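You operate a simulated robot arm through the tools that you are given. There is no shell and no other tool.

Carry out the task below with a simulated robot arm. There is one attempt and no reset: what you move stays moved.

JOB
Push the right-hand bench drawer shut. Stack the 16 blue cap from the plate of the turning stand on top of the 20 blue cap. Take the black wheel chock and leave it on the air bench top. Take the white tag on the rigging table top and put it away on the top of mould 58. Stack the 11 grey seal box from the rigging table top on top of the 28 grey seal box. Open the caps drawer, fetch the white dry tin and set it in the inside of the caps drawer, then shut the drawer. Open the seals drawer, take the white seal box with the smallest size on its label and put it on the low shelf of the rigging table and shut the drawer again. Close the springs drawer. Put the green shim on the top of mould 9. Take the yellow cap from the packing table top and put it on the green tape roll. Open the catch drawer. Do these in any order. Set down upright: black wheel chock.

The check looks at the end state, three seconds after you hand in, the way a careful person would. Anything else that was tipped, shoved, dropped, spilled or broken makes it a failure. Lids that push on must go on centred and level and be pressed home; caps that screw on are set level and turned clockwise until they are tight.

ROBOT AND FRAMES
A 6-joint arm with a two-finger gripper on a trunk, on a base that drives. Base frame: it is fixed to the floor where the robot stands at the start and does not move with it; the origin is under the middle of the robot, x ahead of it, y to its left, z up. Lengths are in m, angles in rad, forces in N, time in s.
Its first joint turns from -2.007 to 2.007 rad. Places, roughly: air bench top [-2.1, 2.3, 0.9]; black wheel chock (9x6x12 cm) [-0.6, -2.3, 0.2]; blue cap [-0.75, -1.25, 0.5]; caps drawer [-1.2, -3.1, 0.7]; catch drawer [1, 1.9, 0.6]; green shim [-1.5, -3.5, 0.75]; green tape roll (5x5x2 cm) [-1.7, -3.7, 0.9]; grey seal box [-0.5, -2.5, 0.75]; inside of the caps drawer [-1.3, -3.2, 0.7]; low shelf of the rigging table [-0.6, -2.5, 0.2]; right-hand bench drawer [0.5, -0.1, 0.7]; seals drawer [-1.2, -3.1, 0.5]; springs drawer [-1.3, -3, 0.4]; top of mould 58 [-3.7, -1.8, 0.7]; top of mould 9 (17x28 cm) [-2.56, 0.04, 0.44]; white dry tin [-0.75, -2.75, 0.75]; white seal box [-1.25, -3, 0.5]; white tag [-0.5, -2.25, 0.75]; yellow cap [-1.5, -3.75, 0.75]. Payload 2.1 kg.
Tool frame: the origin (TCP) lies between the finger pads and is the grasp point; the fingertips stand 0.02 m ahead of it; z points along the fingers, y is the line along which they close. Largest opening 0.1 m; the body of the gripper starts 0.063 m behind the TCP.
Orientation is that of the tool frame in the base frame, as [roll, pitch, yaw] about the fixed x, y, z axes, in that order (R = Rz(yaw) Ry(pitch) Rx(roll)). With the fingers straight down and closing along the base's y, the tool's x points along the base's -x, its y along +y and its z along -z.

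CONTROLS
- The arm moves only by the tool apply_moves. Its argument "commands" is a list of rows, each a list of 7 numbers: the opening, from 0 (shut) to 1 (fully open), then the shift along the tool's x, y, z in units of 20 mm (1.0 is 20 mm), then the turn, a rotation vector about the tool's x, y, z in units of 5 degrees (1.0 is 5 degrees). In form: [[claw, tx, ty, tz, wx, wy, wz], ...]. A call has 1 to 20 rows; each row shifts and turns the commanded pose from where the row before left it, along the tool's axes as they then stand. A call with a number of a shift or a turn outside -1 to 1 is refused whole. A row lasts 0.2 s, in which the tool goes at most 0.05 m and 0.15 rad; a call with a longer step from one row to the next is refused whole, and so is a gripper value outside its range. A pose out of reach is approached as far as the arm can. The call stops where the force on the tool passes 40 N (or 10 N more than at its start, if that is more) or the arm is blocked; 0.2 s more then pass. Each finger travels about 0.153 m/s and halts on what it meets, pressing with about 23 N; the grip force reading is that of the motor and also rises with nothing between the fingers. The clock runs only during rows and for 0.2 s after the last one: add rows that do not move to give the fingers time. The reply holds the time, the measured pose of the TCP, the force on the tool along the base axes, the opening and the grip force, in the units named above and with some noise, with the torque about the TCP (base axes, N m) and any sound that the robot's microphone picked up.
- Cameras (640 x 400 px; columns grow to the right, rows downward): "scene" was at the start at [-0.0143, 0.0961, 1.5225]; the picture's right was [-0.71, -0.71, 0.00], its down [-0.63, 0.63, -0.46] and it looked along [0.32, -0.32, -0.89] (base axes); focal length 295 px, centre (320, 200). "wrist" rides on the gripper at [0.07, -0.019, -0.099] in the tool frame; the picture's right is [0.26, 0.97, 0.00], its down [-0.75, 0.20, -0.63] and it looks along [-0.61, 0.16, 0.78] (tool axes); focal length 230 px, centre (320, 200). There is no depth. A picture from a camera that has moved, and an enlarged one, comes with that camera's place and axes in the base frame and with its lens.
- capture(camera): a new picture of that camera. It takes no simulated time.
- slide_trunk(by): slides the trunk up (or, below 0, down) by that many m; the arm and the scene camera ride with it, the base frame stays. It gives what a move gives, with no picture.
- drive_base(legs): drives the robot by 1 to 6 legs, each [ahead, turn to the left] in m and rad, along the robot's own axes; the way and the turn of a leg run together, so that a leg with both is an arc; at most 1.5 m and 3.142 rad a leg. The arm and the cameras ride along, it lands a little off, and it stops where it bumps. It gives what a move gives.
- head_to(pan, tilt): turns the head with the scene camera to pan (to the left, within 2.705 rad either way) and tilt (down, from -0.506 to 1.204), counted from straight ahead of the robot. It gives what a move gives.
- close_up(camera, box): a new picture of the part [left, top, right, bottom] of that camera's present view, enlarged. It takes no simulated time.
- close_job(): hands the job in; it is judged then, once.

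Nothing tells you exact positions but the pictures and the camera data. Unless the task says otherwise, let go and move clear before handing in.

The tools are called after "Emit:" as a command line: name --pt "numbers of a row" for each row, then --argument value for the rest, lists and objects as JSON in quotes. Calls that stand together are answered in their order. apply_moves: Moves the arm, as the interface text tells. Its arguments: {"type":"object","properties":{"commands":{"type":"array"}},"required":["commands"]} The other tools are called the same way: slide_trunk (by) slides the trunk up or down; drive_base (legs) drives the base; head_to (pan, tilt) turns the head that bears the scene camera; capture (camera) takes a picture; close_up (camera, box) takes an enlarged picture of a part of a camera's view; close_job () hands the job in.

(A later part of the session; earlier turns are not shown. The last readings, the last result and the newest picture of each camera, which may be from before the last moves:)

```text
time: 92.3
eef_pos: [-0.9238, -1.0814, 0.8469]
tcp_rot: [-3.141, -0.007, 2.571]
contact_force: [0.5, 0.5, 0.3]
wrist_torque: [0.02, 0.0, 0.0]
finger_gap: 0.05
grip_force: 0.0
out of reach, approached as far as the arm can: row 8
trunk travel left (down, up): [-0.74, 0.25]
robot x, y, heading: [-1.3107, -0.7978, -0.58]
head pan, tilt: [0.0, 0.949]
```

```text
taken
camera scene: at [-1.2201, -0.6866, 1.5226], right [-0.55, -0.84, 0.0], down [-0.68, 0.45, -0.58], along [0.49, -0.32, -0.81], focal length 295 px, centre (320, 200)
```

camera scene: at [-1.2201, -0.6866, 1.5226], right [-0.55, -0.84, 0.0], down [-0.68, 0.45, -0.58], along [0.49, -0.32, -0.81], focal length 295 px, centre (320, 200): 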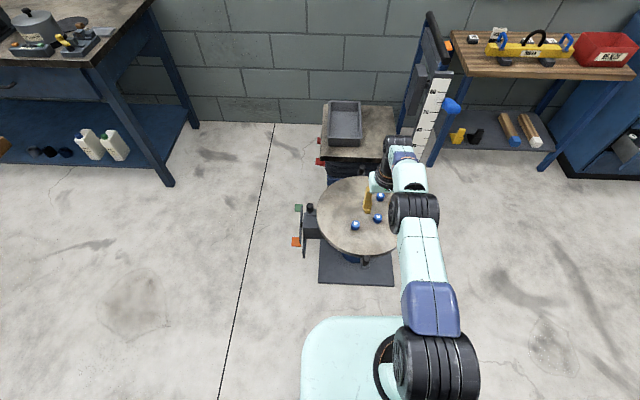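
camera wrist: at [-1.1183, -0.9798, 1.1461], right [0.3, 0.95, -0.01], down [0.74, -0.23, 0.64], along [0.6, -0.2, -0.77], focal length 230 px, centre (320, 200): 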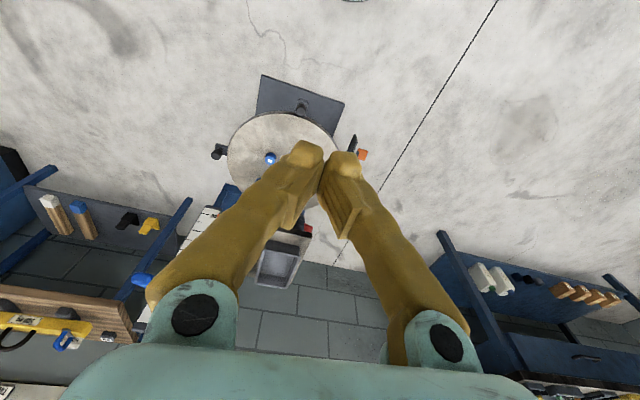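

Maximum reach with the tool down is about 0.48 m. I'll fold the arm a bit and creep the base forward with a slight shift to the right so both caps are within comfortable reach.

Emit:
apply_moves --pt "0.5 0.7 0 -1 0 0 0" --pt "0.5 0.7 0 -1 0 0 0" --pt "0.5 1 0 -1 0 0 0" --pt "0.5 1 0 0 0 0 0" --pt "0.5 1 0 0 0 0 0" --pt "0.5 1 0 0 0 0 0"

Emit:
drive_base --legs '[[0.12, -0.3], [0.12, 0.3]]'

Emit:
capture --camera "scene"

Emit:
capture --camera "wrist"

```text
time: 93.7
eef_pos: [-1.0142, -1.0257, 0.9104]
tcp_rot: [3.14, -0.003, 2.571]
contact_force: [-1.0, 0.3, -0.5]
wrist_torque: [-0.07, 0.01, 0.0]
finger_gap: 0.0496
grip_force: 0.1
trunk travel left (down, up): [-0.74, 0.25]
robot x, y, heading: [-1.3077, -0.7965, -0.581]
head pan, tilt: [0.0, 0.949]
```

```text
time: 96.0
eef_pos: [-0.8387, -1.1875, 0.9097]
tcp_rot: [-3.14, -0.002, 2.563]
contact_force: [-0.6, 0.5, -0.4]
wrist_torque: [-0.02, 0.01, -0.01]
finger_gap: 0.05
grip_force: 0.0
trunk travel left (down, up): [-0.74, 0.25]
robot x, y, heading: [-1.1346, -0.9555, -0.582]
head pan, tilt: [0.0, 0.949]
```

```text
taken
camera scene: at [-1.0431, -0.8467, 1.5226], right [-0.55, -0.83, 0.0], down [-0.68, 0.45, -0.58], along [0.49, -0.32, -0.81], focal length 295 px, centre (320, 200)
```

scene: 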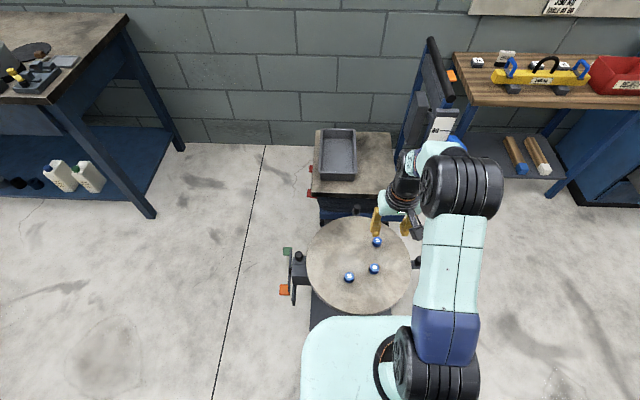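

```text
taken
camera wrist: at [-0.9068, -1.165, 1.0096], right [0.31, 0.95, 0.0], down [0.74, -0.24, 0.63], along [0.6, -0.2, -0.78], focal length 230 px, centre (320, 200)
```

wrist: 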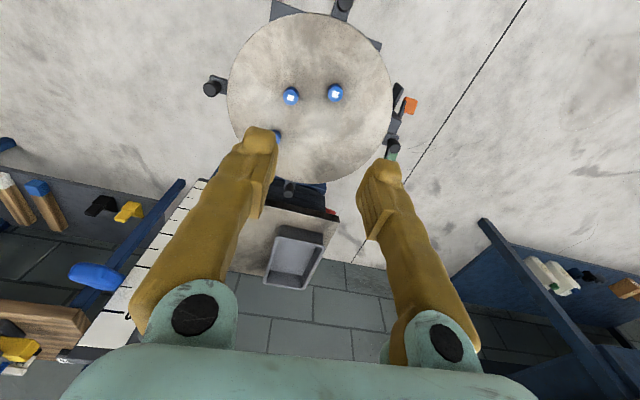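

Both views agree: cap 16 at about [-0.783,-1.277], cap 20 at about [-0.758,-1.176]. They're a touch too far still, so I'll creep 5 cm forward.

Emit:
drive_base --legs '[[0.05, -0.03]]'

Emit:
capture --camera "scene"

Emit:
capture --camera "wrist"

```text
time: 96.9
eef_pos: [-0.8097, -1.221, 0.9124]
tcp_rot: [-3.141, 0.007, 2.532]
contact_force: [0.0, 0.2, 0.9]
wrist_torque: [-0.04, -0.02, 0.0]
finger_gap: 0.05
grip_force: 0.1
trunk travel left (down, up): [-0.74, 0.25]
robot x, y, heading: [-1.0937, -0.9852, -0.613]
head pan, tilt: [0.0, 0.949]
```

```text
taken
camera scene: at [-1.0078, -0.8709, 1.5227], right [-0.58, -0.82, 0.0], down [-0.66, 0.47, -0.59], along [0.48, -0.34, -0.81], focal length 295 px, centre (320, 200)
```

scene: 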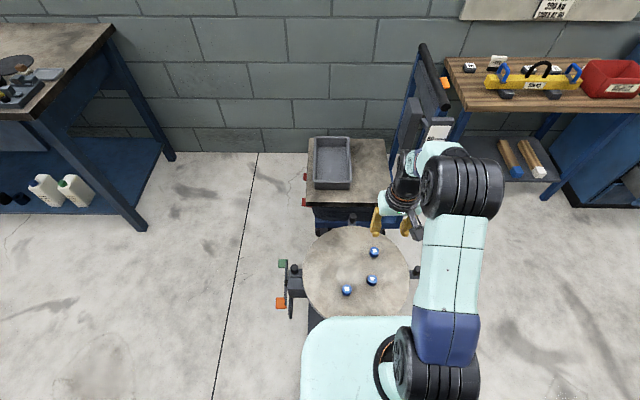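

```text
taken
camera wrist: at [-0.8786, -1.1949, 1.0124], right [0.34, 0.94, 0.0], down [0.73, -0.26, 0.64], along [0.6, -0.22, -0.77], focal length 230 px, centre (320, 200)
```

wrist: 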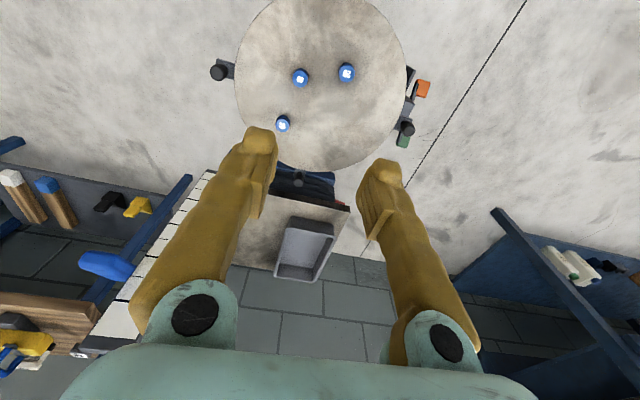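

I'll move over cap 16 and lower the trunk to hover above it, then check with the wrist camera.

Emit:
apply_moves --pt "0.7 -0.9 -0.55 0 0 0 0" --pt "0.7 -0.9 -0.55 0 0 0 0" --pt "0.7 -0.9 -0.55 0 0 0 0"

Emit:
slide_trunk --by -0.36

Emit:
capture --camera "wrist"

Emit:
capture --camera "scene"

```text
time: 97.7
eef_pos: [-0.7775, -1.2822, 0.9109]
tcp_rot: [-3.141, -0.003, 2.534]
contact_force: [0.1, -0.7, -0.3]
wrist_torque: [0.05, -0.04, 0.01]
finger_gap: 0.07
grip_force: 0.1
trunk travel left (down, up): [-0.74, 0.25]
robot x, y, heading: [-1.0896, -0.9835, -0.614]
head pan, tilt: [0.0, 0.949]
```

```text
time: 101.2
eef_pos: [-0.7778, -1.2816, 0.5505]
tcp_rot: [-3.141, -0.001, 2.532]
contact_force: [0.0, -0.4, -1.0]
wrist_torque: [0.0, -0.01, 0.0]
finger_gap: 0.0702
grip_force: 0.1
trunk travel left (down, up): [-0.38, 0.61]
robot x, y, heading: [-1.0901, -0.9841, -0.612]
head pan, tilt: [0.0, 0.949]
```

```text
taken
camera wrist: at [-0.8461, -1.2565, 0.6508], right [0.34, 0.94, 0.0], down [0.73, -0.26, 0.63], along [0.59, -0.21, -0.78], focal length 230 px, centre (320, 200)
```

wrist: 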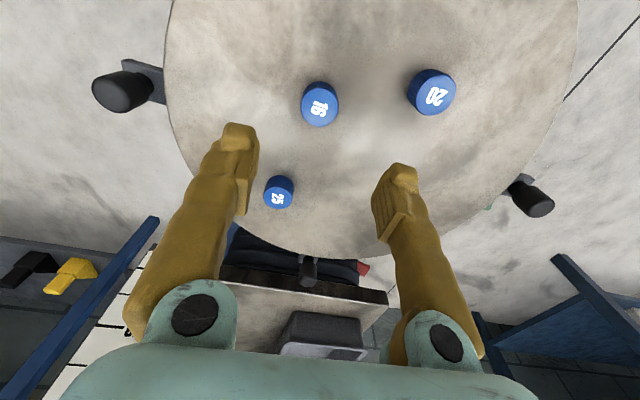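

```text
taken
camera scene: at [-0.999, -0.8774, 1.1626], right [-0.58, -0.82, 0.0], down [-0.66, 0.47, -0.58], along [0.48, -0.34, -0.81], focal length 295 px, centre (320, 200)
```

scene: 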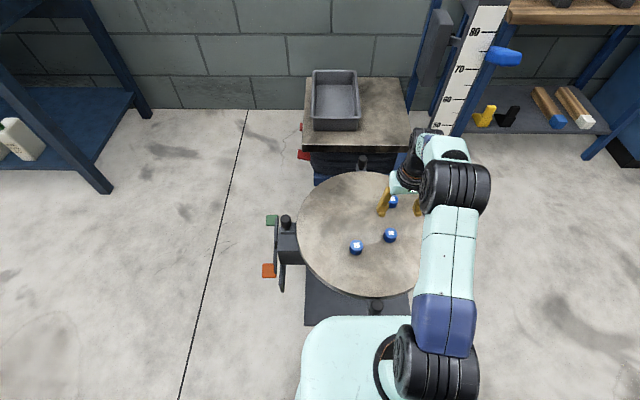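

The wrist view clearly shows 16 under the gripper, with 20 to the right and 25 ahead. I'll descend 6 cm and triangulate the exact height from the two wrist views.

Emit:
apply_moves --pt "0.7 0.2 0 1 0 0 0" --pt "0.7 0.2 0 1 0 0 0" --pt "0.7 0 0 1 0 0 0" --pt "0.7 0 0 0 0 0 0"

Emit:
capture --camera "wrist"

```text
time: 102.2
eef_pos: [-0.7861, -1.2749, 0.4908]
tcp_rot: [3.141, -0.001, 2.533]
contact_force: [-0.2, -0.8, 0.8]
wrist_torque: [0.01, 0.0, 0.0]
finger_gap: 0.0701
grip_force: 0.0
trunk travel left (down, up): [-0.38, 0.61]
robot x, y, heading: [-1.0877, -0.9802, -0.619]
head pan, tilt: [0.0, 0.949]
```

```text
taken
camera wrist: at [-0.8529, -1.251, 0.5914], right [0.34, 0.94, 0.0], down [0.73, -0.26, 0.63], along [0.59, -0.21, -0.78], focal length 230 px, centre (320, 200)
```

wrist: 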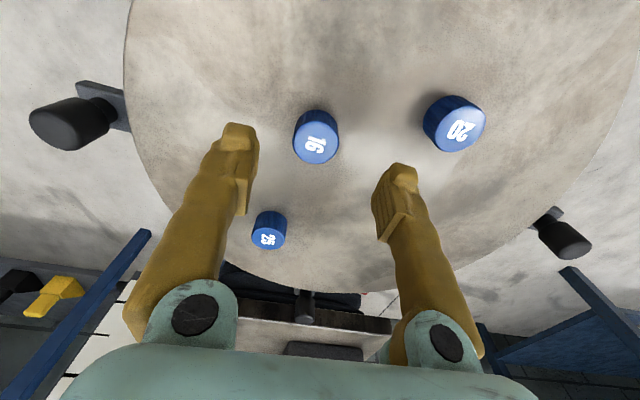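

Cap 16's top is around z 0.45, and it is centred to within about 5 mm. I'll correct and descend slowly, checking on the way.

Emit:
apply_moves --pt "0.7 0.3 -0.2 0.5 0 0 0" --pt "0.7 0 0 0.5 0 0 0" --pt "0.7 0 0 0.25 0 0 0" --pt "0.7 0 0 0 0 0 0"

Emit:
capture --camera "wrist"

Emit:
close_up --camera "scene" --box '[340, 170, 468, 250]'

```text
time: 103.2
eef_pos: [-0.7923, -1.2772, 0.4678]
tcp_rot: [-3.141, -0.001, 2.532]
contact_force: [0.5, 0.4, -0.4]
wrist_torque: [0.01, 0.0, 0.0]
finger_gap: 0.0703
grip_force: 0.0
trunk travel left (down, up): [-0.38, 0.61]
robot x, y, heading: [-1.0926, -0.987, -0.615]
head pan, tilt: [0.0, 0.949]
```

```text
taken
camera wrist: at [-0.8597, -1.2522, 0.5665], right [0.34, 0.94, 0.0], down [0.73, -0.26, 0.63], along [0.59, -0.21, -0.78], focal length 230 px, centre (320, 200)
```

wrist: 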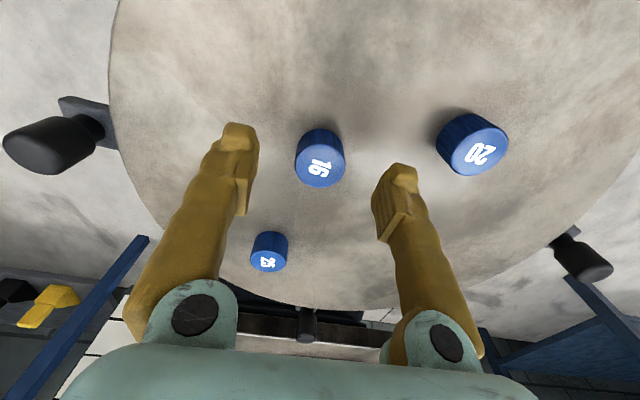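

```text
5.00 times, centred on (404, 210) of scene
camera zoom: at [-0.999, -0.8774, 1.1625], right [-0.58, -0.82, 0.0], down [-0.66, 0.47, -0.58], along [0.48, -0.34, -0.81], focal length 1475 px, centre (-100, 150)
```

zoom: 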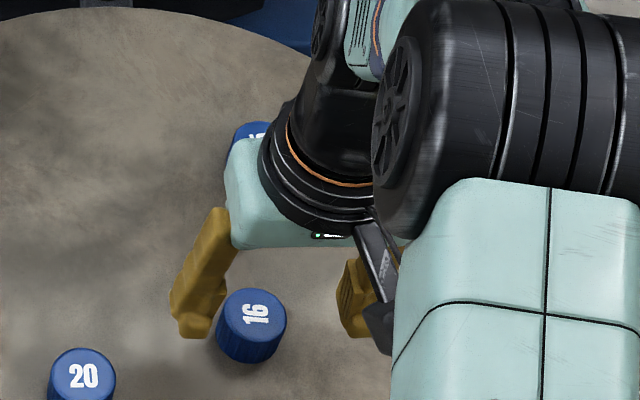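

Triangulation puts cap 16's top at z≈0.455 and the plate at roughly 0.435. I'll centre by 4 mm, lower 1 cm and close gently.

Emit:
apply_moves --pt "0.7 0.2 -0.05 0.25 0 0 0" --pt "0.7 0 0 0.25 0 0 0" --pt "0.7 0 0 0 0 0 0"

Emit:
capture --camera "wrist"

```text
time: 104.0
eef_pos: [-0.7965, -1.2747, 0.4572]
tcp_rot: [3.141, 0.001, 2.533]
contact_force: [0.5, -0.8, 1.2]
wrist_torque: [0.0, 0.0, 0.02]
finger_gap: 0.0698
grip_force: 0.0
trunk travel left (down, up): [-0.38, 0.61]
robot x, y, heading: [-1.0914, -0.9819, -0.61]
head pan, tilt: [0.0, 0.949]
```

```text
taken
camera wrist: at [-0.8639, -1.2502, 0.5566], right [0.34, 0.94, 0.0], down [0.73, -0.26, 0.63], along [0.59, -0.21, -0.78], focal length 230 px, centre (320, 200)
```

wrist: 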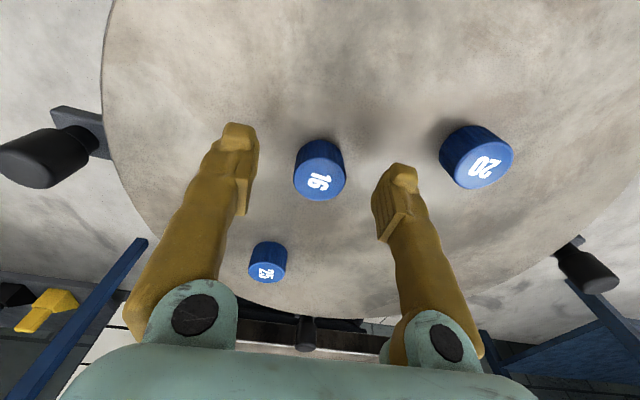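

Cap 16 is centred between the fingers. I'll lower 5 mm more, close, and check the grip.

Emit:
apply_moves --pt "0.7 0 0 0.25 0 0 0" --pt "0.7 0 0 0 0 0 0" --pt "0.15 0 0 0 0 0 0" --pt "0.15 0 0 0 0 0 0" --pt "0.15 0 0 0 0 0 0" --pt "0.15 0 0 0 0 0 0"

Emit:
capture --camera "wrist"

```text
time: 105.4
eef_pos: [-0.7959, -1.2755, 0.452]
tcp_rot: [3.141, 0.002, 2.532]
contact_force: [-0.3, -0.7, 0.7]
wrist_torque: [-0.01, 0.01, -0.03]
finger_gap: 0.015
grip_force: 0.1
trunk travel left (down, up): [-0.38, 0.61]
robot x, y, heading: [-1.0907, -0.9844, -0.617]
head pan, tilt: [0.0, 0.949]
```

```text
taken
camera wrist: at [-0.8637, -1.2507, 0.5517], right [0.34, 0.94, 0.0], down [0.73, -0.26, 0.63], along [0.59, -0.21, -0.78], focal length 230 px, centre (320, 200)
```

wrist: 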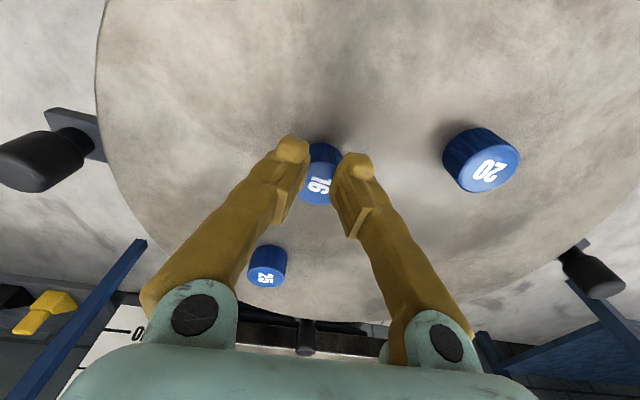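

The fingers closed above the cap: re-reading the views, its top is really at z≈0.428 and it sits about 12 mm further ahead. I'll open, correct, and go lower.

Emit:
apply_moves --pt "0.7 0 0 -0.25 0 0 0" --pt "0.7 0 0 0 0 0 0" --pt "0.7 -0.6 0.1 0 0 0 0" --pt "0.7 0 0 0.5 0 0 0" --pt "0.7 0 0 0.5 0 0 0" --pt "0.7 0 0 0 0 0 0"

Emit:
capture --camera "wrist"

```text
time: 106.8
eef_pos: [-0.7851, -1.2804, 0.4358]
tcp_rot: [-3.14, 0.0, 2.532]
contact_force: [0.0, -0.2, 0.6]
wrist_torque: [-0.01, 0.02, 0.04]
finger_gap: 0.0699
grip_force: 0.1
trunk travel left (down, up): [-0.38, 0.61]
robot x, y, heading: [-1.0918, -0.9829, -0.62]
head pan, tilt: [0.0, 0.949]
```

```text
taken
camera wrist: at [-0.8532, -1.2556, 0.5358], right [0.34, 0.94, 0.0], down [0.73, -0.26, 0.63], along [0.59, -0.21, -0.78], focal length 230 px, centre (320, 200)
```

wrist: 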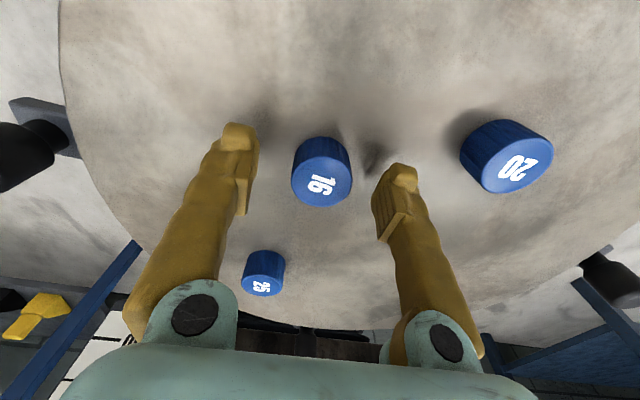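

The fingertip shadows show I'm close to the plate and cap 16 is centred. Lower 4 mm more and close.

Emit:
apply_moves --pt "0.7 -0.1 0 0.2 0 0 0" --pt "0.7 0 0 0 0 0 0" --pt "0.2 0 0 0 0 0 0" --pt "0.2 0 0 0 0 0 0" --pt "0.2 0 0 0 0 0 0" --pt "0.2 0 0 0 0 0 0"

Emit:
capture --camera "wrist"

```text
time: 108.2
eef_pos: [-0.7836, -1.2834, 0.4314]
tcp_rot: [3.141, 0.0, 2.532]
contact_force: [-0.6, -0.9, -0.3]
wrist_torque: [0.02, -0.03, -0.03]
finger_gap: 0.0325
grip_force: 22.8
trunk travel left (down, up): [-0.38, 0.61]
robot x, y, heading: [-1.0914, -0.9855, -0.614]
head pan, tilt: [0.0, 0.949]
```

```text
taken
camera wrist: at [-0.8513, -1.2571, 0.5318], right [0.34, 0.94, 0.0], down [0.73, -0.26, 0.63], along [0.59, -0.21, -0.78], focal length 230 px, centre (320, 200)
```

wrist: 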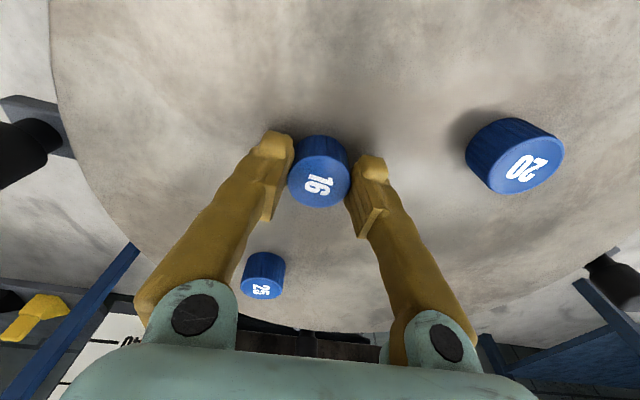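

Cap 16 is gripped (gap 32.5 mm). Cap 20 sits at tool offset (+35, +100 mm); I'll lift 7 cm, move above it and check alignment.

Emit:
apply_moves --pt "0.2 0 0 -1 0 0 0" --pt "0.2 0 0 -1 0 0 0" --pt "0.2 0 0 -1 0 0 0" --pt "0.2 0 0 -0.5 0 0 0" --pt "0.2 0.35 1 0 0 0 0" --pt "0.2 0.35 1 0 0 0 0" --pt "0.2 0.35 1 0 0 0 0" --pt "0.2 0.35 1 0 0 0 0" --pt "0.2 0.35 1 0 0 0 0" --pt "0.2 0 0 0 0 0 0"

Emit:
capture --camera "wrist"

Emit:
close_up --camera "scene" --box '[310, 190, 438, 270]'

```text
time: 110.4
eef_pos: [-0.7551, -1.1778, 0.501]
tcp_rot: [-3.141, 0.002, 2.532]
contact_force: [0.0, -0.5, -0.8]
wrist_torque: [0.01, -0.01, 0.01]
finger_gap: 0.0329
grip_force: 22.7
trunk travel left (down, up): [-0.38, 0.61]
robot x, y, heading: [-1.0896, -0.9859, -0.616]
head pan, tilt: [0.0, 0.949]
```

```text
taken
camera wrist: at [-0.8229, -1.1535, 0.601], right [0.34, 0.94, 0.0], down [0.73, -0.26, 0.63], along [0.59, -0.21, -0.78], focal length 230 px, centre (320, 200)
```

wrist: 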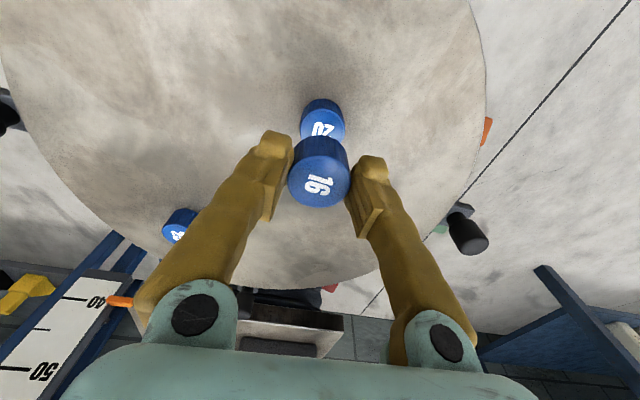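

```text
5.00 times, centred on (374, 230) of scene
camera zoom: at [-0.9989, -0.8774, 1.1625], right [-0.58, -0.82, 0.0], down [-0.66, 0.47, -0.58], along [0.48, -0.34, -0.81], focal length 1475 px, centre (50, 50)
```

zoom: 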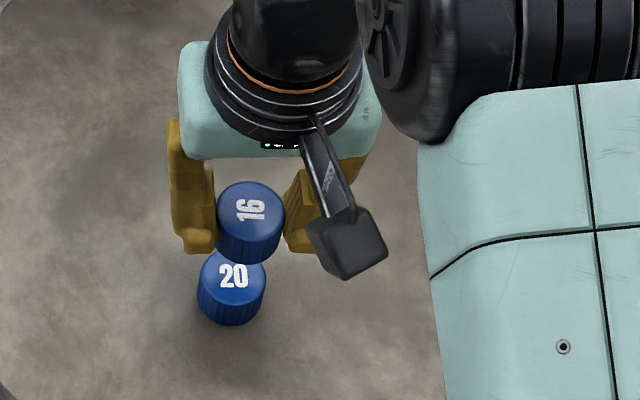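

Cap 20 is nearly under cap 16. I'll zoom in to measure the residual offset.

Emit:
close_up --camera "wrist" --box '[256, 80, 384, 220]'

```text
2.86 times, centred on (320, 150) of wrist
camera zoom: at [-0.8229, -1.1535, 0.601], right [0.34, 0.94, 0.0], down [0.73, -0.26, 0.63], along [0.59, -0.21, -0.78], focal length 657 px, centre (320, 343)
```

zoom: 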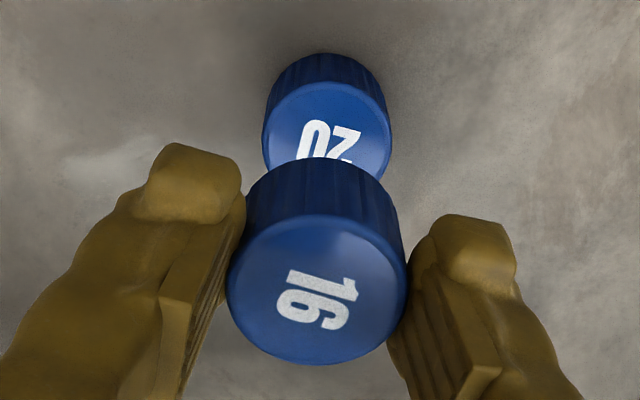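

Relative alignment is within about 3 mm: cap 20 needs +2.6 mm in tool y and -1.4 mm in x. I'll apply that and descend to just above contact.

Emit:
apply_moves --pt "0.2 -0.07 0.13 0.6 0 0 0" --pt "0.2 0 0 0.6 0 0 0" --pt "0.2 0 0 0.6 0 0 0" --pt "0.2 0 0 0 0 0 0"

Emit:
close_up --camera "wrist" --box '[256, 80, 384, 220]'

Emit:
close_up --camera "scene" --box '[310, 190, 438, 270]'

```text
time: 111.4
eef_pos: [-0.7521, -1.1774, 0.4674]
tcp_rot: [-3.141, 0.0, 2.532]
contact_force: [-0.2, -0.3, 0.0]
wrist_torque: [-0.01, -0.01, 0.01]
finger_gap: 0.0331
grip_force: 23.4
trunk travel left (down, up): [-0.38, 0.61]
robot x, y, heading: [-1.0892, -0.9849, -0.612]
head pan, tilt: [0.0, 0.949]
```

```text
2.86 times, centred on (320, 150) of wrist
camera zoom: at [-0.8203, -1.1523, 0.5666], right [0.34, 0.94, 0.0], down [0.73, -0.26, 0.63], along [0.59, -0.21, -0.78], focal length 657 px, centre (320, 343)
```

zoom: 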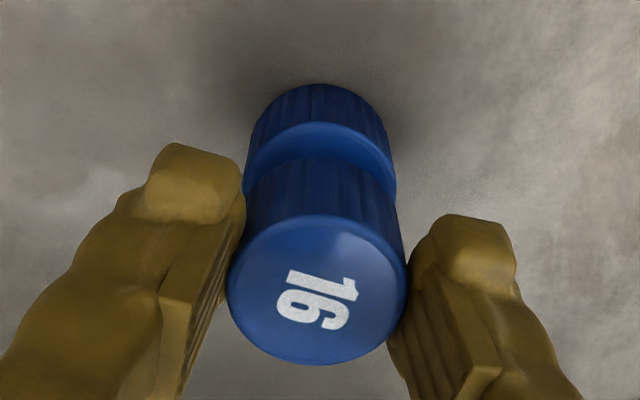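

```text
5.00 times, centred on (374, 230) of scene
camera zoom: at [-0.9989, -0.8774, 1.1625], right [-0.58, -0.82, 0.0], down [-0.66, 0.47, -0.58], along [0.48, -0.34, -0.81], focal length 1475 px, centre (50, 50)
```

zoom: 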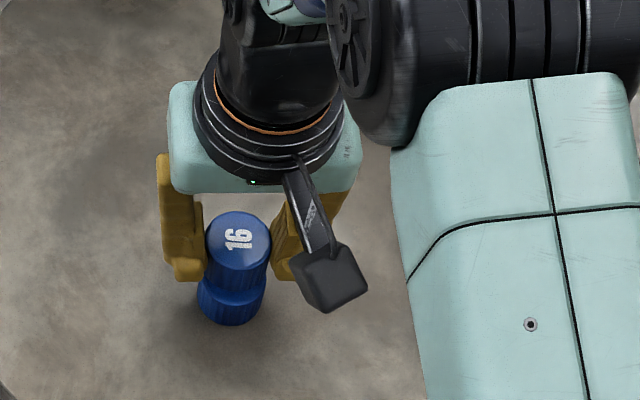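

The two caps line up to about 1 mm. I'll lower in small steps until I feel contact.

Emit:
apply_moves --pt "0.2 0 0 0.3 0 0 0" --pt "0.2 0 0 0 0 0 0"

Emit:
apply_moves --pt "0.2 0 0 0.1 0 0 0" --pt "0.2 0 0 0 0 0 0"

Emit:
close_up --camera "wrist" --box '[256, 80, 384, 220]'

```text
time: 112.0
eef_pos: [-0.753, -1.1777, 0.4604]
tcp_rot: [-3.14, 0.001, 2.531]
contact_force: [-1.2, -0.8, -1.0]
wrist_torque: [0.01, -0.01, -0.02]
finger_gap: 0.0329
grip_force: 22.7
trunk travel left (down, up): [-0.38, 0.61]
robot x, y, heading: [-1.0899, -0.9815, -0.615]
head pan, tilt: [0.0, 0.949]
```

```text
time: 112.6
eef_pos: [-0.7517, -1.177, 0.4595]
tcp_rot: [3.14, 0.0, 2.532]
contact_force: [-0.7, 0.9, 1.1]
wrist_torque: [-0.02, -0.01, 0.01]
finger_gap: 0.0331
grip_force: 23.0
trunk travel left (down, up): [-0.38, 0.61]
robot x, y, heading: [-1.0896, -0.9847, -0.615]
head pan, tilt: [0.0, 0.949]
```

```text
2.86 times, centred on (320, 150) of wrist
camera zoom: at [-0.8199, -1.1523, 0.5577], right [0.34, 0.94, 0.0], down [0.73, -0.26, 0.63], along [0.59, -0.21, -0.78], focal length 657 px, centre (320, 343)
```

zoom: 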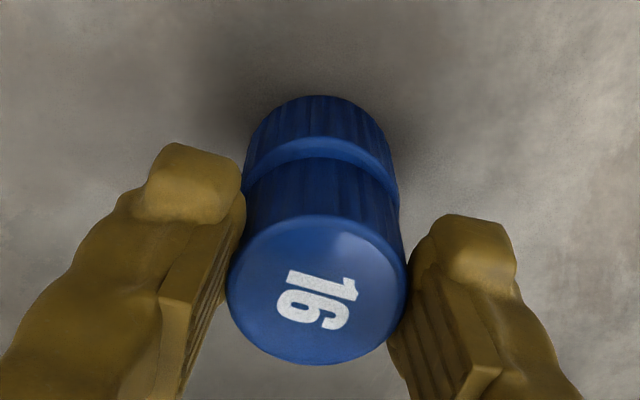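

Still a small gap visible. Continuing down in 2–3 mm steps while watching the force.

Emit:
apply_moves --pt "0.2 0 0 0.15 0 0 0" --pt "0.2 0 0 0 0 0 0"

Emit:
apply_moves --pt "0.2 0 0 0.1 0 0 0" --pt "0.2 0 0 0 0 0 0"

Emit:
close_up --camera "wrist" --box '[256, 80, 384, 220]'

```text
time: 113.2
eef_pos: [-0.7516, -1.1768, 0.4567]
tcp_rot: [3.141, 0.005, 2.536]
contact_force: [0.8, 0.6, 19.7]
wrist_torque: [0.03, 0.02, -0.01]
finger_gap: 0.033
grip_force: 23.0
trunk travel left (down, up): [-0.38, 0.61]
robot x, y, heading: [-1.0912, -0.9869, -0.61]
head pan, tilt: [0.0, 0.949]
```

```text
time: 113.8
eef_pos: [-0.7519, -1.1768, 0.4526]
tcp_rot: [-3.141, 0.003, 2.535]
contact_force: [2.2, -0.9, 20.9]
wrist_torque: [-0.04, -0.06, 0.01]
finger_gap: 0.0332
grip_force: 23.1
trunk travel left (down, up): [-0.38, 0.61]
robot x, y, heading: [-1.0877, -0.9838, -0.616]
head pan, tilt: [0.0, 0.949]
```

```text
2.86 times, centred on (320, 150) of wrist
camera zoom: at [-0.8205, -1.1523, 0.5532], right [0.34, 0.94, 0.0], down [0.73, -0.26, 0.63], along [0.59, -0.22, -0.78], focal length 657 px, centre (320, 343)
```

zoom: 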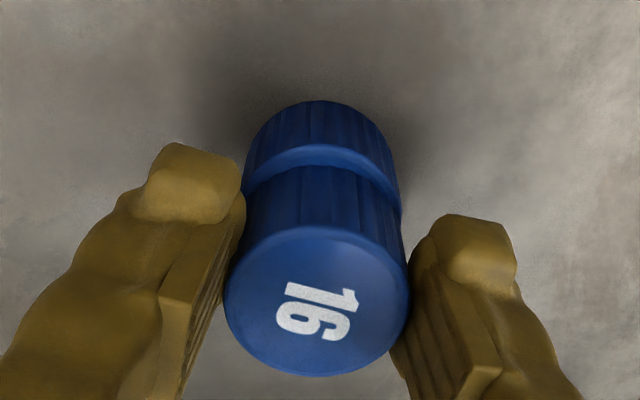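

Contact felt at about 20 N and the caps are seated. I'll relieve the pressure slightly, open, and rise straight up.

Emit:
apply_moves --pt "0.2 0 0 -0.1 0 0 0" --pt "0.35 0 0 0 0 0 0" --pt "0.45 0 0 0 0 0 0" --pt "0.55 0 0 0 0 0 0" --pt "0.6 0 0 0 0 0 0" --pt "0.6 0 0 -0.5 0 0 0" --pt "0.6 0 0 -1 0 0 0" --pt "0.6 0 0 -1 0 0 0" --pt "0.6 0 0 -1 0 0 0" --pt "0.6 0 0 -1 0 0 0"

Emit:
capture --camera "wrist"

Emit:
close_up --camera "scene" --box '[310, 190, 438, 270]'

```text
time: 116.0
eef_pos: [-0.7498, -1.1778, 0.5457]
tcp_rot: [-3.141, 0.001, 2.534]
contact_force: [0.4, 0.5, -0.4]
wrist_torque: [-0.01, 0.04, -0.01]
finger_gap: 0.0601
grip_force: 0.1
trunk travel left (down, up): [-0.38, 0.61]
robot x, y, heading: [-1.0904, -0.9849, -0.618]
head pan, tilt: [0.0, 0.949]
```

```text
taken
camera wrist: at [-0.8184, -1.1527, 0.6445], right [0.34, 0.94, 0.0], down [0.73, -0.26, 0.63], along [0.59, -0.21, -0.78], focal length 230 px, centre (320, 200)
```

wrist: 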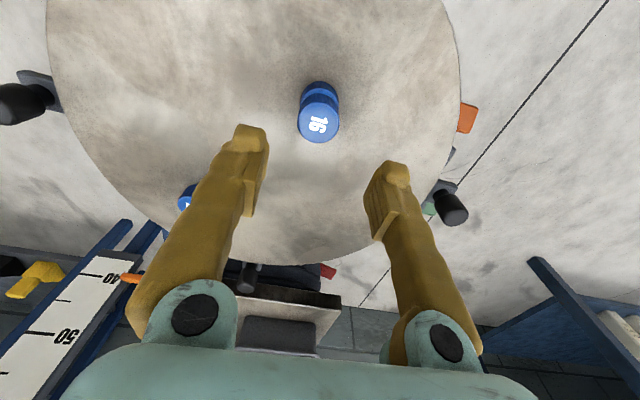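

```text
5.00 times, centred on (374, 230) of scene
camera zoom: at [-0.9991, -0.8773, 1.1625], right [-0.58, -0.82, 0.0], down [-0.66, 0.47, -0.58], along [0.48, -0.34, -0.81], focal length 1475 px, centre (50, 50)
```

zoom: 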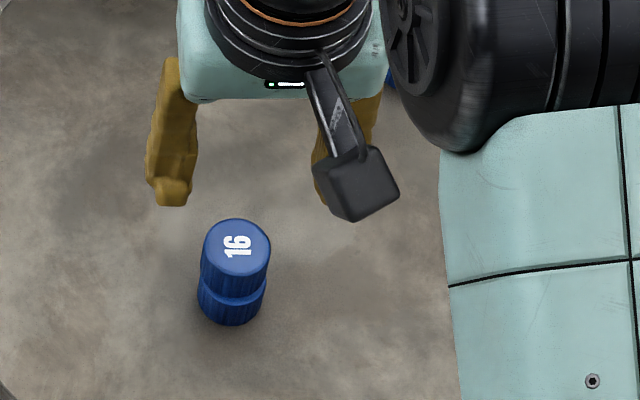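

The caps are stacked neatly: 16 on top of 20. Next I'll raise the trunk, back off, and move along toward the rigging table to survey it.

Emit:
slide_trunk --by 0.45

Emit:
drive_base --legs '[[-0.25, 0], [0, -1.57], [0.8, 0], [0, 1.57]]'

Emit:
head_to --pan 0.2 --tilt 0.6

Emit:
capture --camera "scene"

Emit:
head_to --pan -0.8 --tilt 0.6

Emit:
capture --camera "scene"

```text
refused: 0.45 is not a number from -0.4 to 0.4
```

```text
time: 129.4
eef_pos: [-1.4247, -1.6857, 0.5449]
tcp_rot: [3.141, 0.0, 2.535]
contact_force: [-0.4, 0.1, 0.0]
wrist_torque: [0.02, 0.0, 0.04]
finger_gap: 0.06
grip_force: 0.0
trunk travel left (down, up): [-0.38, 0.61]
robot x, y, heading: [-1.769, -1.497, -0.612]
head pan, tilt: [0.0, 0.949]
```

```text
time: 130.3
eef_pos: [-1.4238, -1.6867, 0.5448]
tcp_rot: [3.142, 0.002, 2.534]
contact_force: [-0.4, 0.1, 0.2]
wrist_torque: [0.01, -0.03, 0.02]
finger_gap: 0.06
grip_force: 0.0
trunk travel left (down, up): [-0.38, 0.61]
robot x, y, heading: [-1.7666, -1.4927, -0.615]
head pan, tilt: [0.201, 0.6]
```

```text
taken
camera scene: at [-1.6518, -1.3797, 1.1909], right [-0.4, -0.92, 0.0], down [-0.52, 0.23, -0.82], along [0.75, -0.33, -0.57], focal length 295 px, centre (320, 200)
```

scene: 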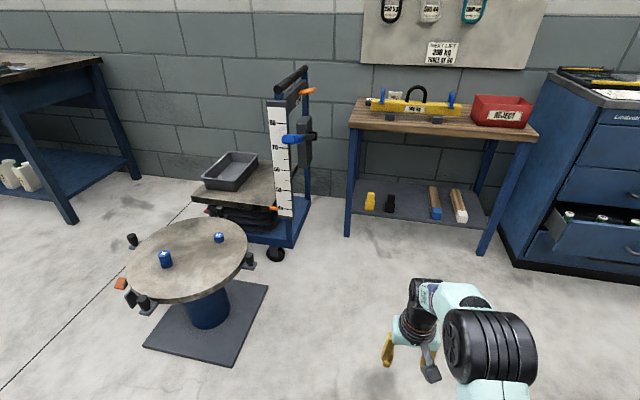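

```text
time: 131.5
eef_pos: [-1.4242, -1.6853, 0.5433]
tcp_rot: [-3.141, 0.001, 2.534]
contact_force: [-0.5, -0.2, -0.6]
wrist_torque: [0.03, -0.03, -0.01]
finger_gap: 0.0602
grip_force: 0.1
trunk travel left (down, up): [-0.38, 0.61]
robot x, y, heading: [-1.7647, -1.4948, -0.613]
head pan, tilt: [-0.799, 0.6]
```

```text
taken
camera scene: at [-1.7188, -1.4315, 1.191], right [-0.99, -0.16, 0.0], down [-0.09, 0.56, -0.83], along [0.13, -0.81, -0.56], focal length 295 px, centre (320, 200)
```

scene: 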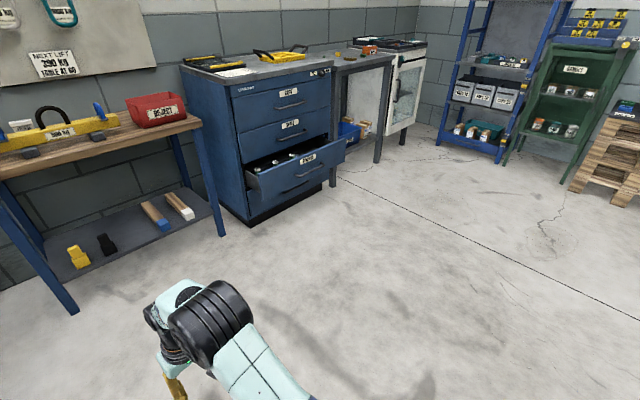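

I can see the rigging table (beam, red REJECT box, chocks on its low shelf), the 3-drawer cabinet with its lowest drawer open, and a packing table beyond. I'll raise the trunk and drive closer for a detailed look.

Emit:
slide_trunk --by 0.4

Emit:
drive_base --legs '[[0.62, 0]]'

Emit:
head_to --pan 0 --tilt 0.8

Emit:
capture --camera "scene"

Emit:
close_up --camera "scene" --box '[200, 60, 520, 200]'

```text
time: 135.4
eef_pos: [-1.4227, -1.687, 0.9454]
tcp_rot: [3.142, -0.001, 2.535]
contact_force: [0.2, 1.2, 0.7]
wrist_torque: [0.01, -0.03, -0.01]
finger_gap: 0.06
grip_force: 0.0
trunk travel left (down, up): [-0.78, 0.21]
robot x, y, heading: [-1.7633, -1.4929, -0.619]
head pan, tilt: [-0.799, 0.6]
```

```text
time: 138.7
eef_pos: [-0.9449, -2.0352, 0.9458]
tcp_rot: [-3.141, -0.001, 2.522]
contact_force: [-0.4, -0.1, -0.6]
wrist_torque: [0.05, -0.01, -0.02]
finger_gap: 0.0598
grip_force: 0.0
trunk travel left (down, up): [-0.78, 0.21]
robot x, y, heading: [-1.2841, -1.8408, -0.623]
head pan, tilt: [-0.799, 0.6]
```

```text
time: 139.9
eef_pos: [-0.944, -2.0351, 0.9439]
tcp_rot: [3.14, 0.0, 2.521]
contact_force: [0.2, -0.5, 0.0]
wrist_torque: [-0.02, -0.05, -0.02]
finger_gap: 0.0602
grip_force: 0.0
trunk travel left (down, up): [-0.78, 0.21]
robot x, y, heading: [-1.2834, -1.8414, -0.63]
head pan, tilt: [0.0, 0.799]
```

```text
taken
camera scene: at [-1.1834, -1.7368, 1.5741], right [-0.59, -0.81, 0.0], down [-0.58, 0.42, -0.7], along [0.56, -0.41, -0.72], focal length 295 px, centre (320, 200)
```

scene: 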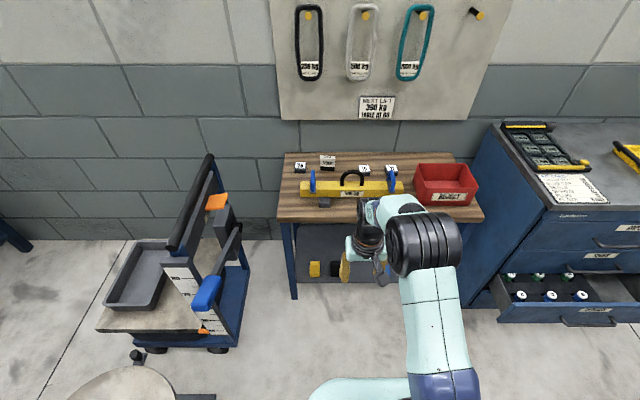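

```text
2.00 times, centred on (360, 130) of scene
camera zoom: at [-1.1834, -1.7368, 1.5741], right [-0.59, -0.81, 0.0], down [-0.58, 0.42, -0.7], along [0.56, -0.41, -0.72], focal length 590 px, centre (240, 340)
```

zoom: 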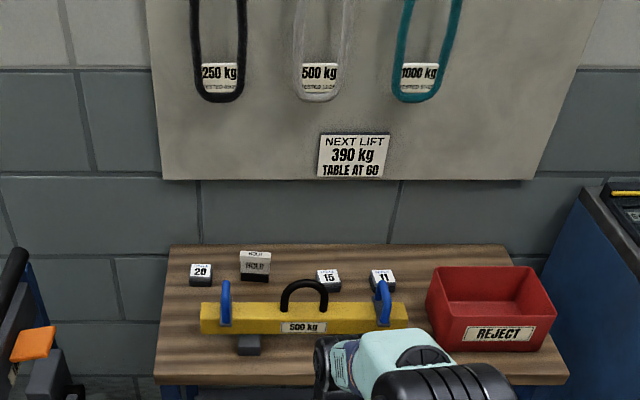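

I see boxes 20, 15 and 11 behind the beam and a white HOLD tag. I'll zoom closer and check what the arm hides.

Emit:
close_up --camera "scene" --box '[280, 140, 408, 220]'

Emit:
head_to --pan -0.6 --tilt 0.8

Emit:
capture --camera "scene"

Emit:
capture --camera "wrist"

```text
5.00 times, centred on (344, 180) of scene
camera zoom: at [-1.1834, -1.7368, 1.5741], right [-0.59, -0.81, 0.0], down [-0.58, 0.42, -0.7], along [0.56, -0.41, -0.72], focal length 1475 px, centre (200, 300)
```

zoom: 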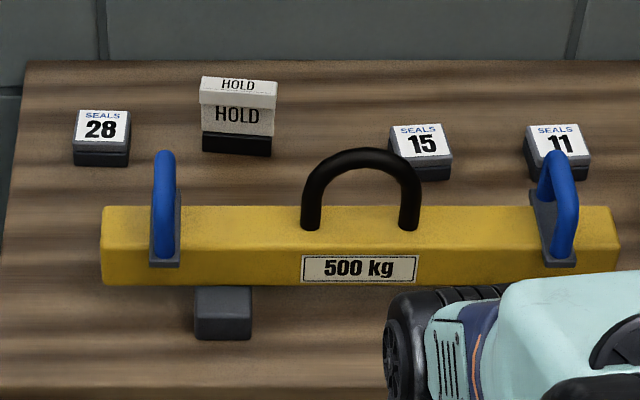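

```text
time: 140.9
eef_pos: [-0.9435, -2.0343, 0.9453]
tcp_rot: [-3.141, 0.0, 2.522]
contact_force: [0.5, 0.3, -0.6]
wrist_torque: [-0.01, 0.04, 0.02]
finger_gap: 0.06
grip_force: 0.0
trunk travel left (down, up): [-0.78, 0.21]
robot x, y, heading: [-1.283, -1.8385, -0.623]
head pan, tilt: [-0.6, 0.799]
```

```text
taken
camera scene: at [-1.2214, -1.7652, 1.5741], right [-0.94, -0.34, 0.0], down [-0.24, 0.67, -0.7], along [0.24, -0.66, -0.72], focal length 295 px, centre (320, 200)
```

scene: 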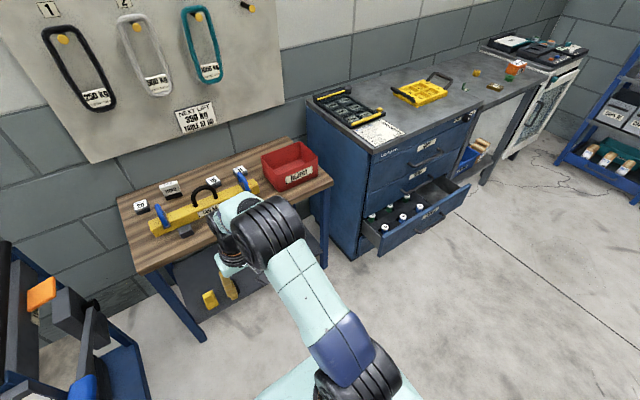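

```text
taken
camera wrist: at [-1.0122, -2.0093, 1.0442], right [0.35, 0.94, 0.0], down [0.73, -0.27, 0.63], along [0.59, -0.22, -0.78], focal length 230 px, centre (320, 200)
```

wrist: 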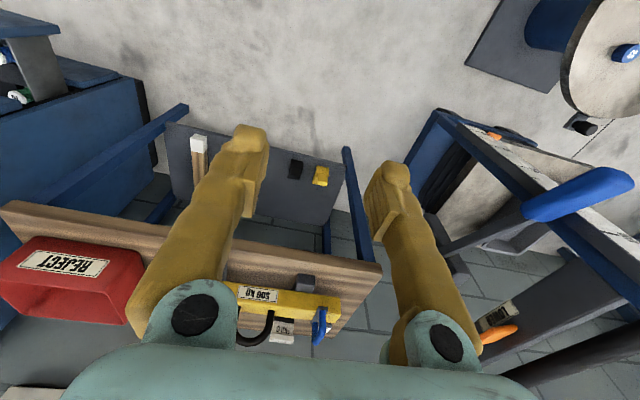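

The grey boxes are SEALS 28, 15 and 11, and the white tag is the HOLD tag. I'll zoom in on the red box, the drawers and the packing table.

Emit:
close_up --camera "scene" --box '[240, 120, 368, 200]'

Emit:
close_up --camera "scene" --box '[330, 100, 490, 260]'

Emit:
close_up --camera "scene" --box '[380, 40, 600, 180]'

```text
5.00 times, centred on (304, 160) of scene
camera zoom: at [-1.2214, -1.7652, 1.5741], right [-0.94, -0.34, 0.0], down [-0.24, 0.67, -0.7], along [0.24, -0.66, -0.72], focal length 1475 px, centre (400, 400)
```

zoom: 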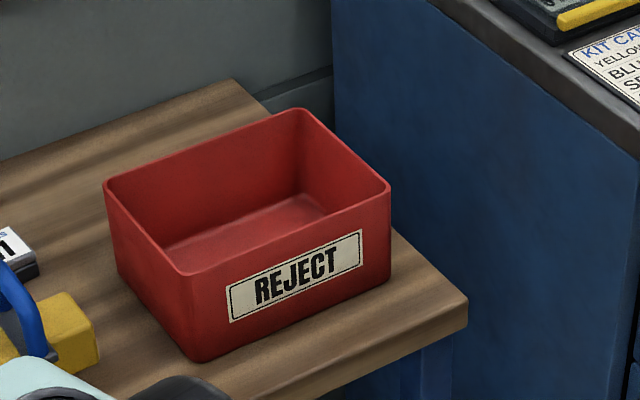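

```text
2.50 times, centred on (410, 180) of scene
camera zoom: at [-1.2214, -1.7652, 1.5741], right [-0.94, -0.34, 0.0], down [-0.24, 0.67, -0.7], along [0.24, -0.66, -0.72], focal length 737 px, centre (95, 250)
```

zoom: 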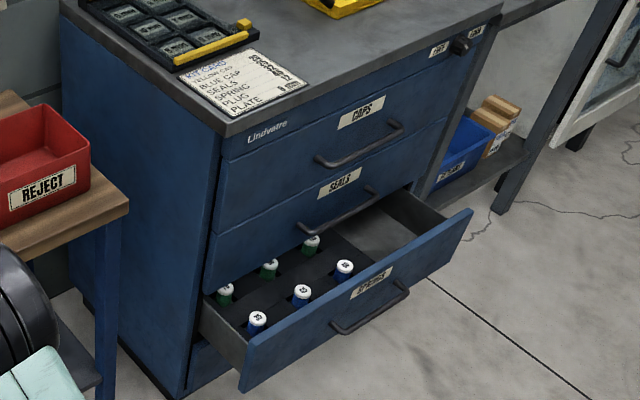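

```text
2.86 times, centred on (490, 110) of scene
camera zoom: at [-1.2214, -1.7652, 1.5741], right [-0.94, -0.34, 0.0], down [-0.24, 0.67, -0.7], along [0.24, -0.66, -0.72], focal length 843 px, centre (-166, 457)
```

zoom: 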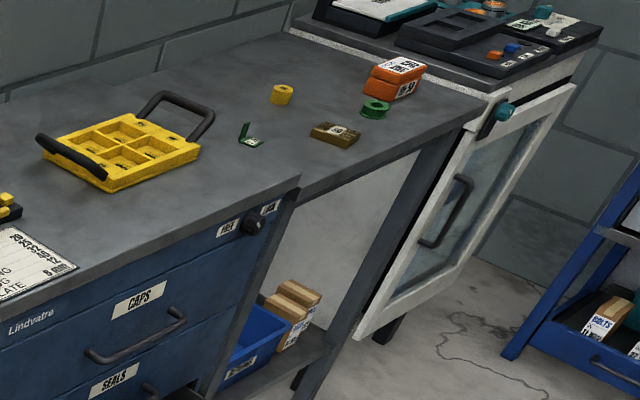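

The drawers are CAPS, SEALS and SPRINGS (open), and there's a selector knob with labels at the cabinet's upper right that I must inspect. The dry tin isn't visible yet; I'll raise up and move closer to see into the red box.

Emit:
slide_trunk --by 0.2

Emit:
drive_base --legs '[[0.2, 0]]'

Emit:
head_to --pan -0.35 --tilt 0.9

Emit:
capture --camera "scene"

Emit:
close_up --camera "scene" --box '[240, 0, 560, 200]'

```text
time: 143.0
eef_pos: [-0.9439, -2.0348, 1.1453]
tcp_rot: [-3.141, 0.001, 2.522]
contact_force: [-0.2, 0.3, -0.6]
wrist_torque: [-0.04, -0.01, -0.03]
finger_gap: 0.0599
grip_force: 0.0
trunk travel left (down, up): [-0.98, 0.01]
robot x, y, heading: [-1.2895, -1.8387, -0.626]
head pan, tilt: [-0.6, 0.799]
```

```text
time: 144.6
eef_pos: [-0.786, -2.1504, 1.1463]
tcp_rot: [3.142, 0.004, 2.523]
contact_force: [-0.1, -0.3, 0.6]
wrist_torque: [-0.02, -0.02, -0.01]
finger_gap: 0.0599
grip_force: 0.1
trunk travel left (down, up): [-0.98, 0.01]
robot x, y, heading: [-1.119, -1.9535, -0.625]
head pan, tilt: [-0.6, 0.799]
```

```text
time: 145.4
eef_pos: [-0.7824, -2.1531, 1.145]
tcp_rot: [3.142, -0.004, 2.523]
contact_force: [0.6, -0.2, -0.2]
wrist_torque: [-0.01, 0.01, -0.01]
finger_gap: 0.0599
grip_force: 0.0
trunk travel left (down, up): [-0.98, 0.01]
robot x, y, heading: [-1.123, -1.9565, -0.628]
head pan, tilt: [-0.351, 0.901]
```

```text
taken
camera scene: at [-1.0435, -1.8702, 1.7662], right [-0.83, -0.56, 0.0], down [-0.44, 0.65, -0.62], along [0.35, -0.52, -0.78], focal length 295 px, centre (320, 200)
```

scene: 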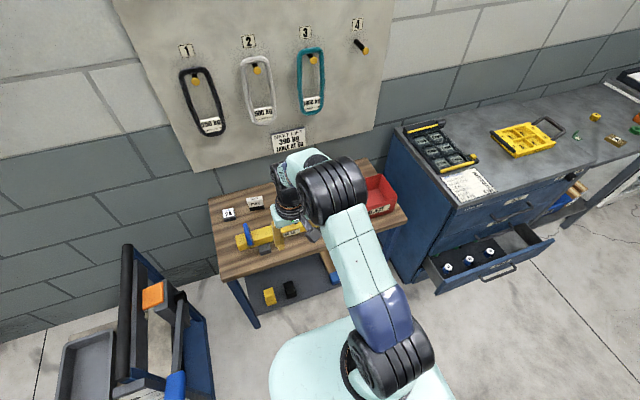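

```text
2.00 times, centred on (400, 100) of scene
camera zoom: at [-1.0435, -1.8702, 1.7662], right [-0.83, -0.56, 0.0], down [-0.44, 0.65, -0.62], along [0.35, -0.52, -0.78], focal length 590 px, centre (160, 400)
```

zoom: 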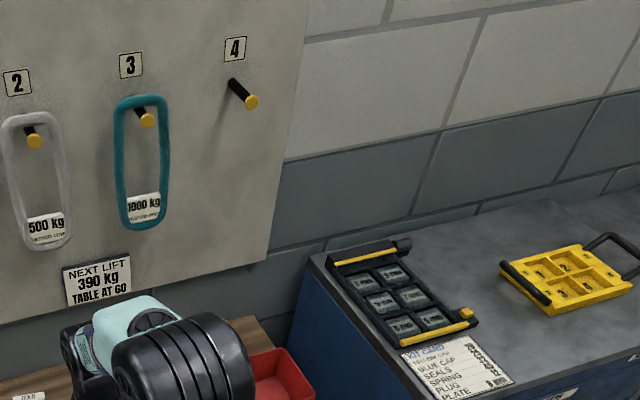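

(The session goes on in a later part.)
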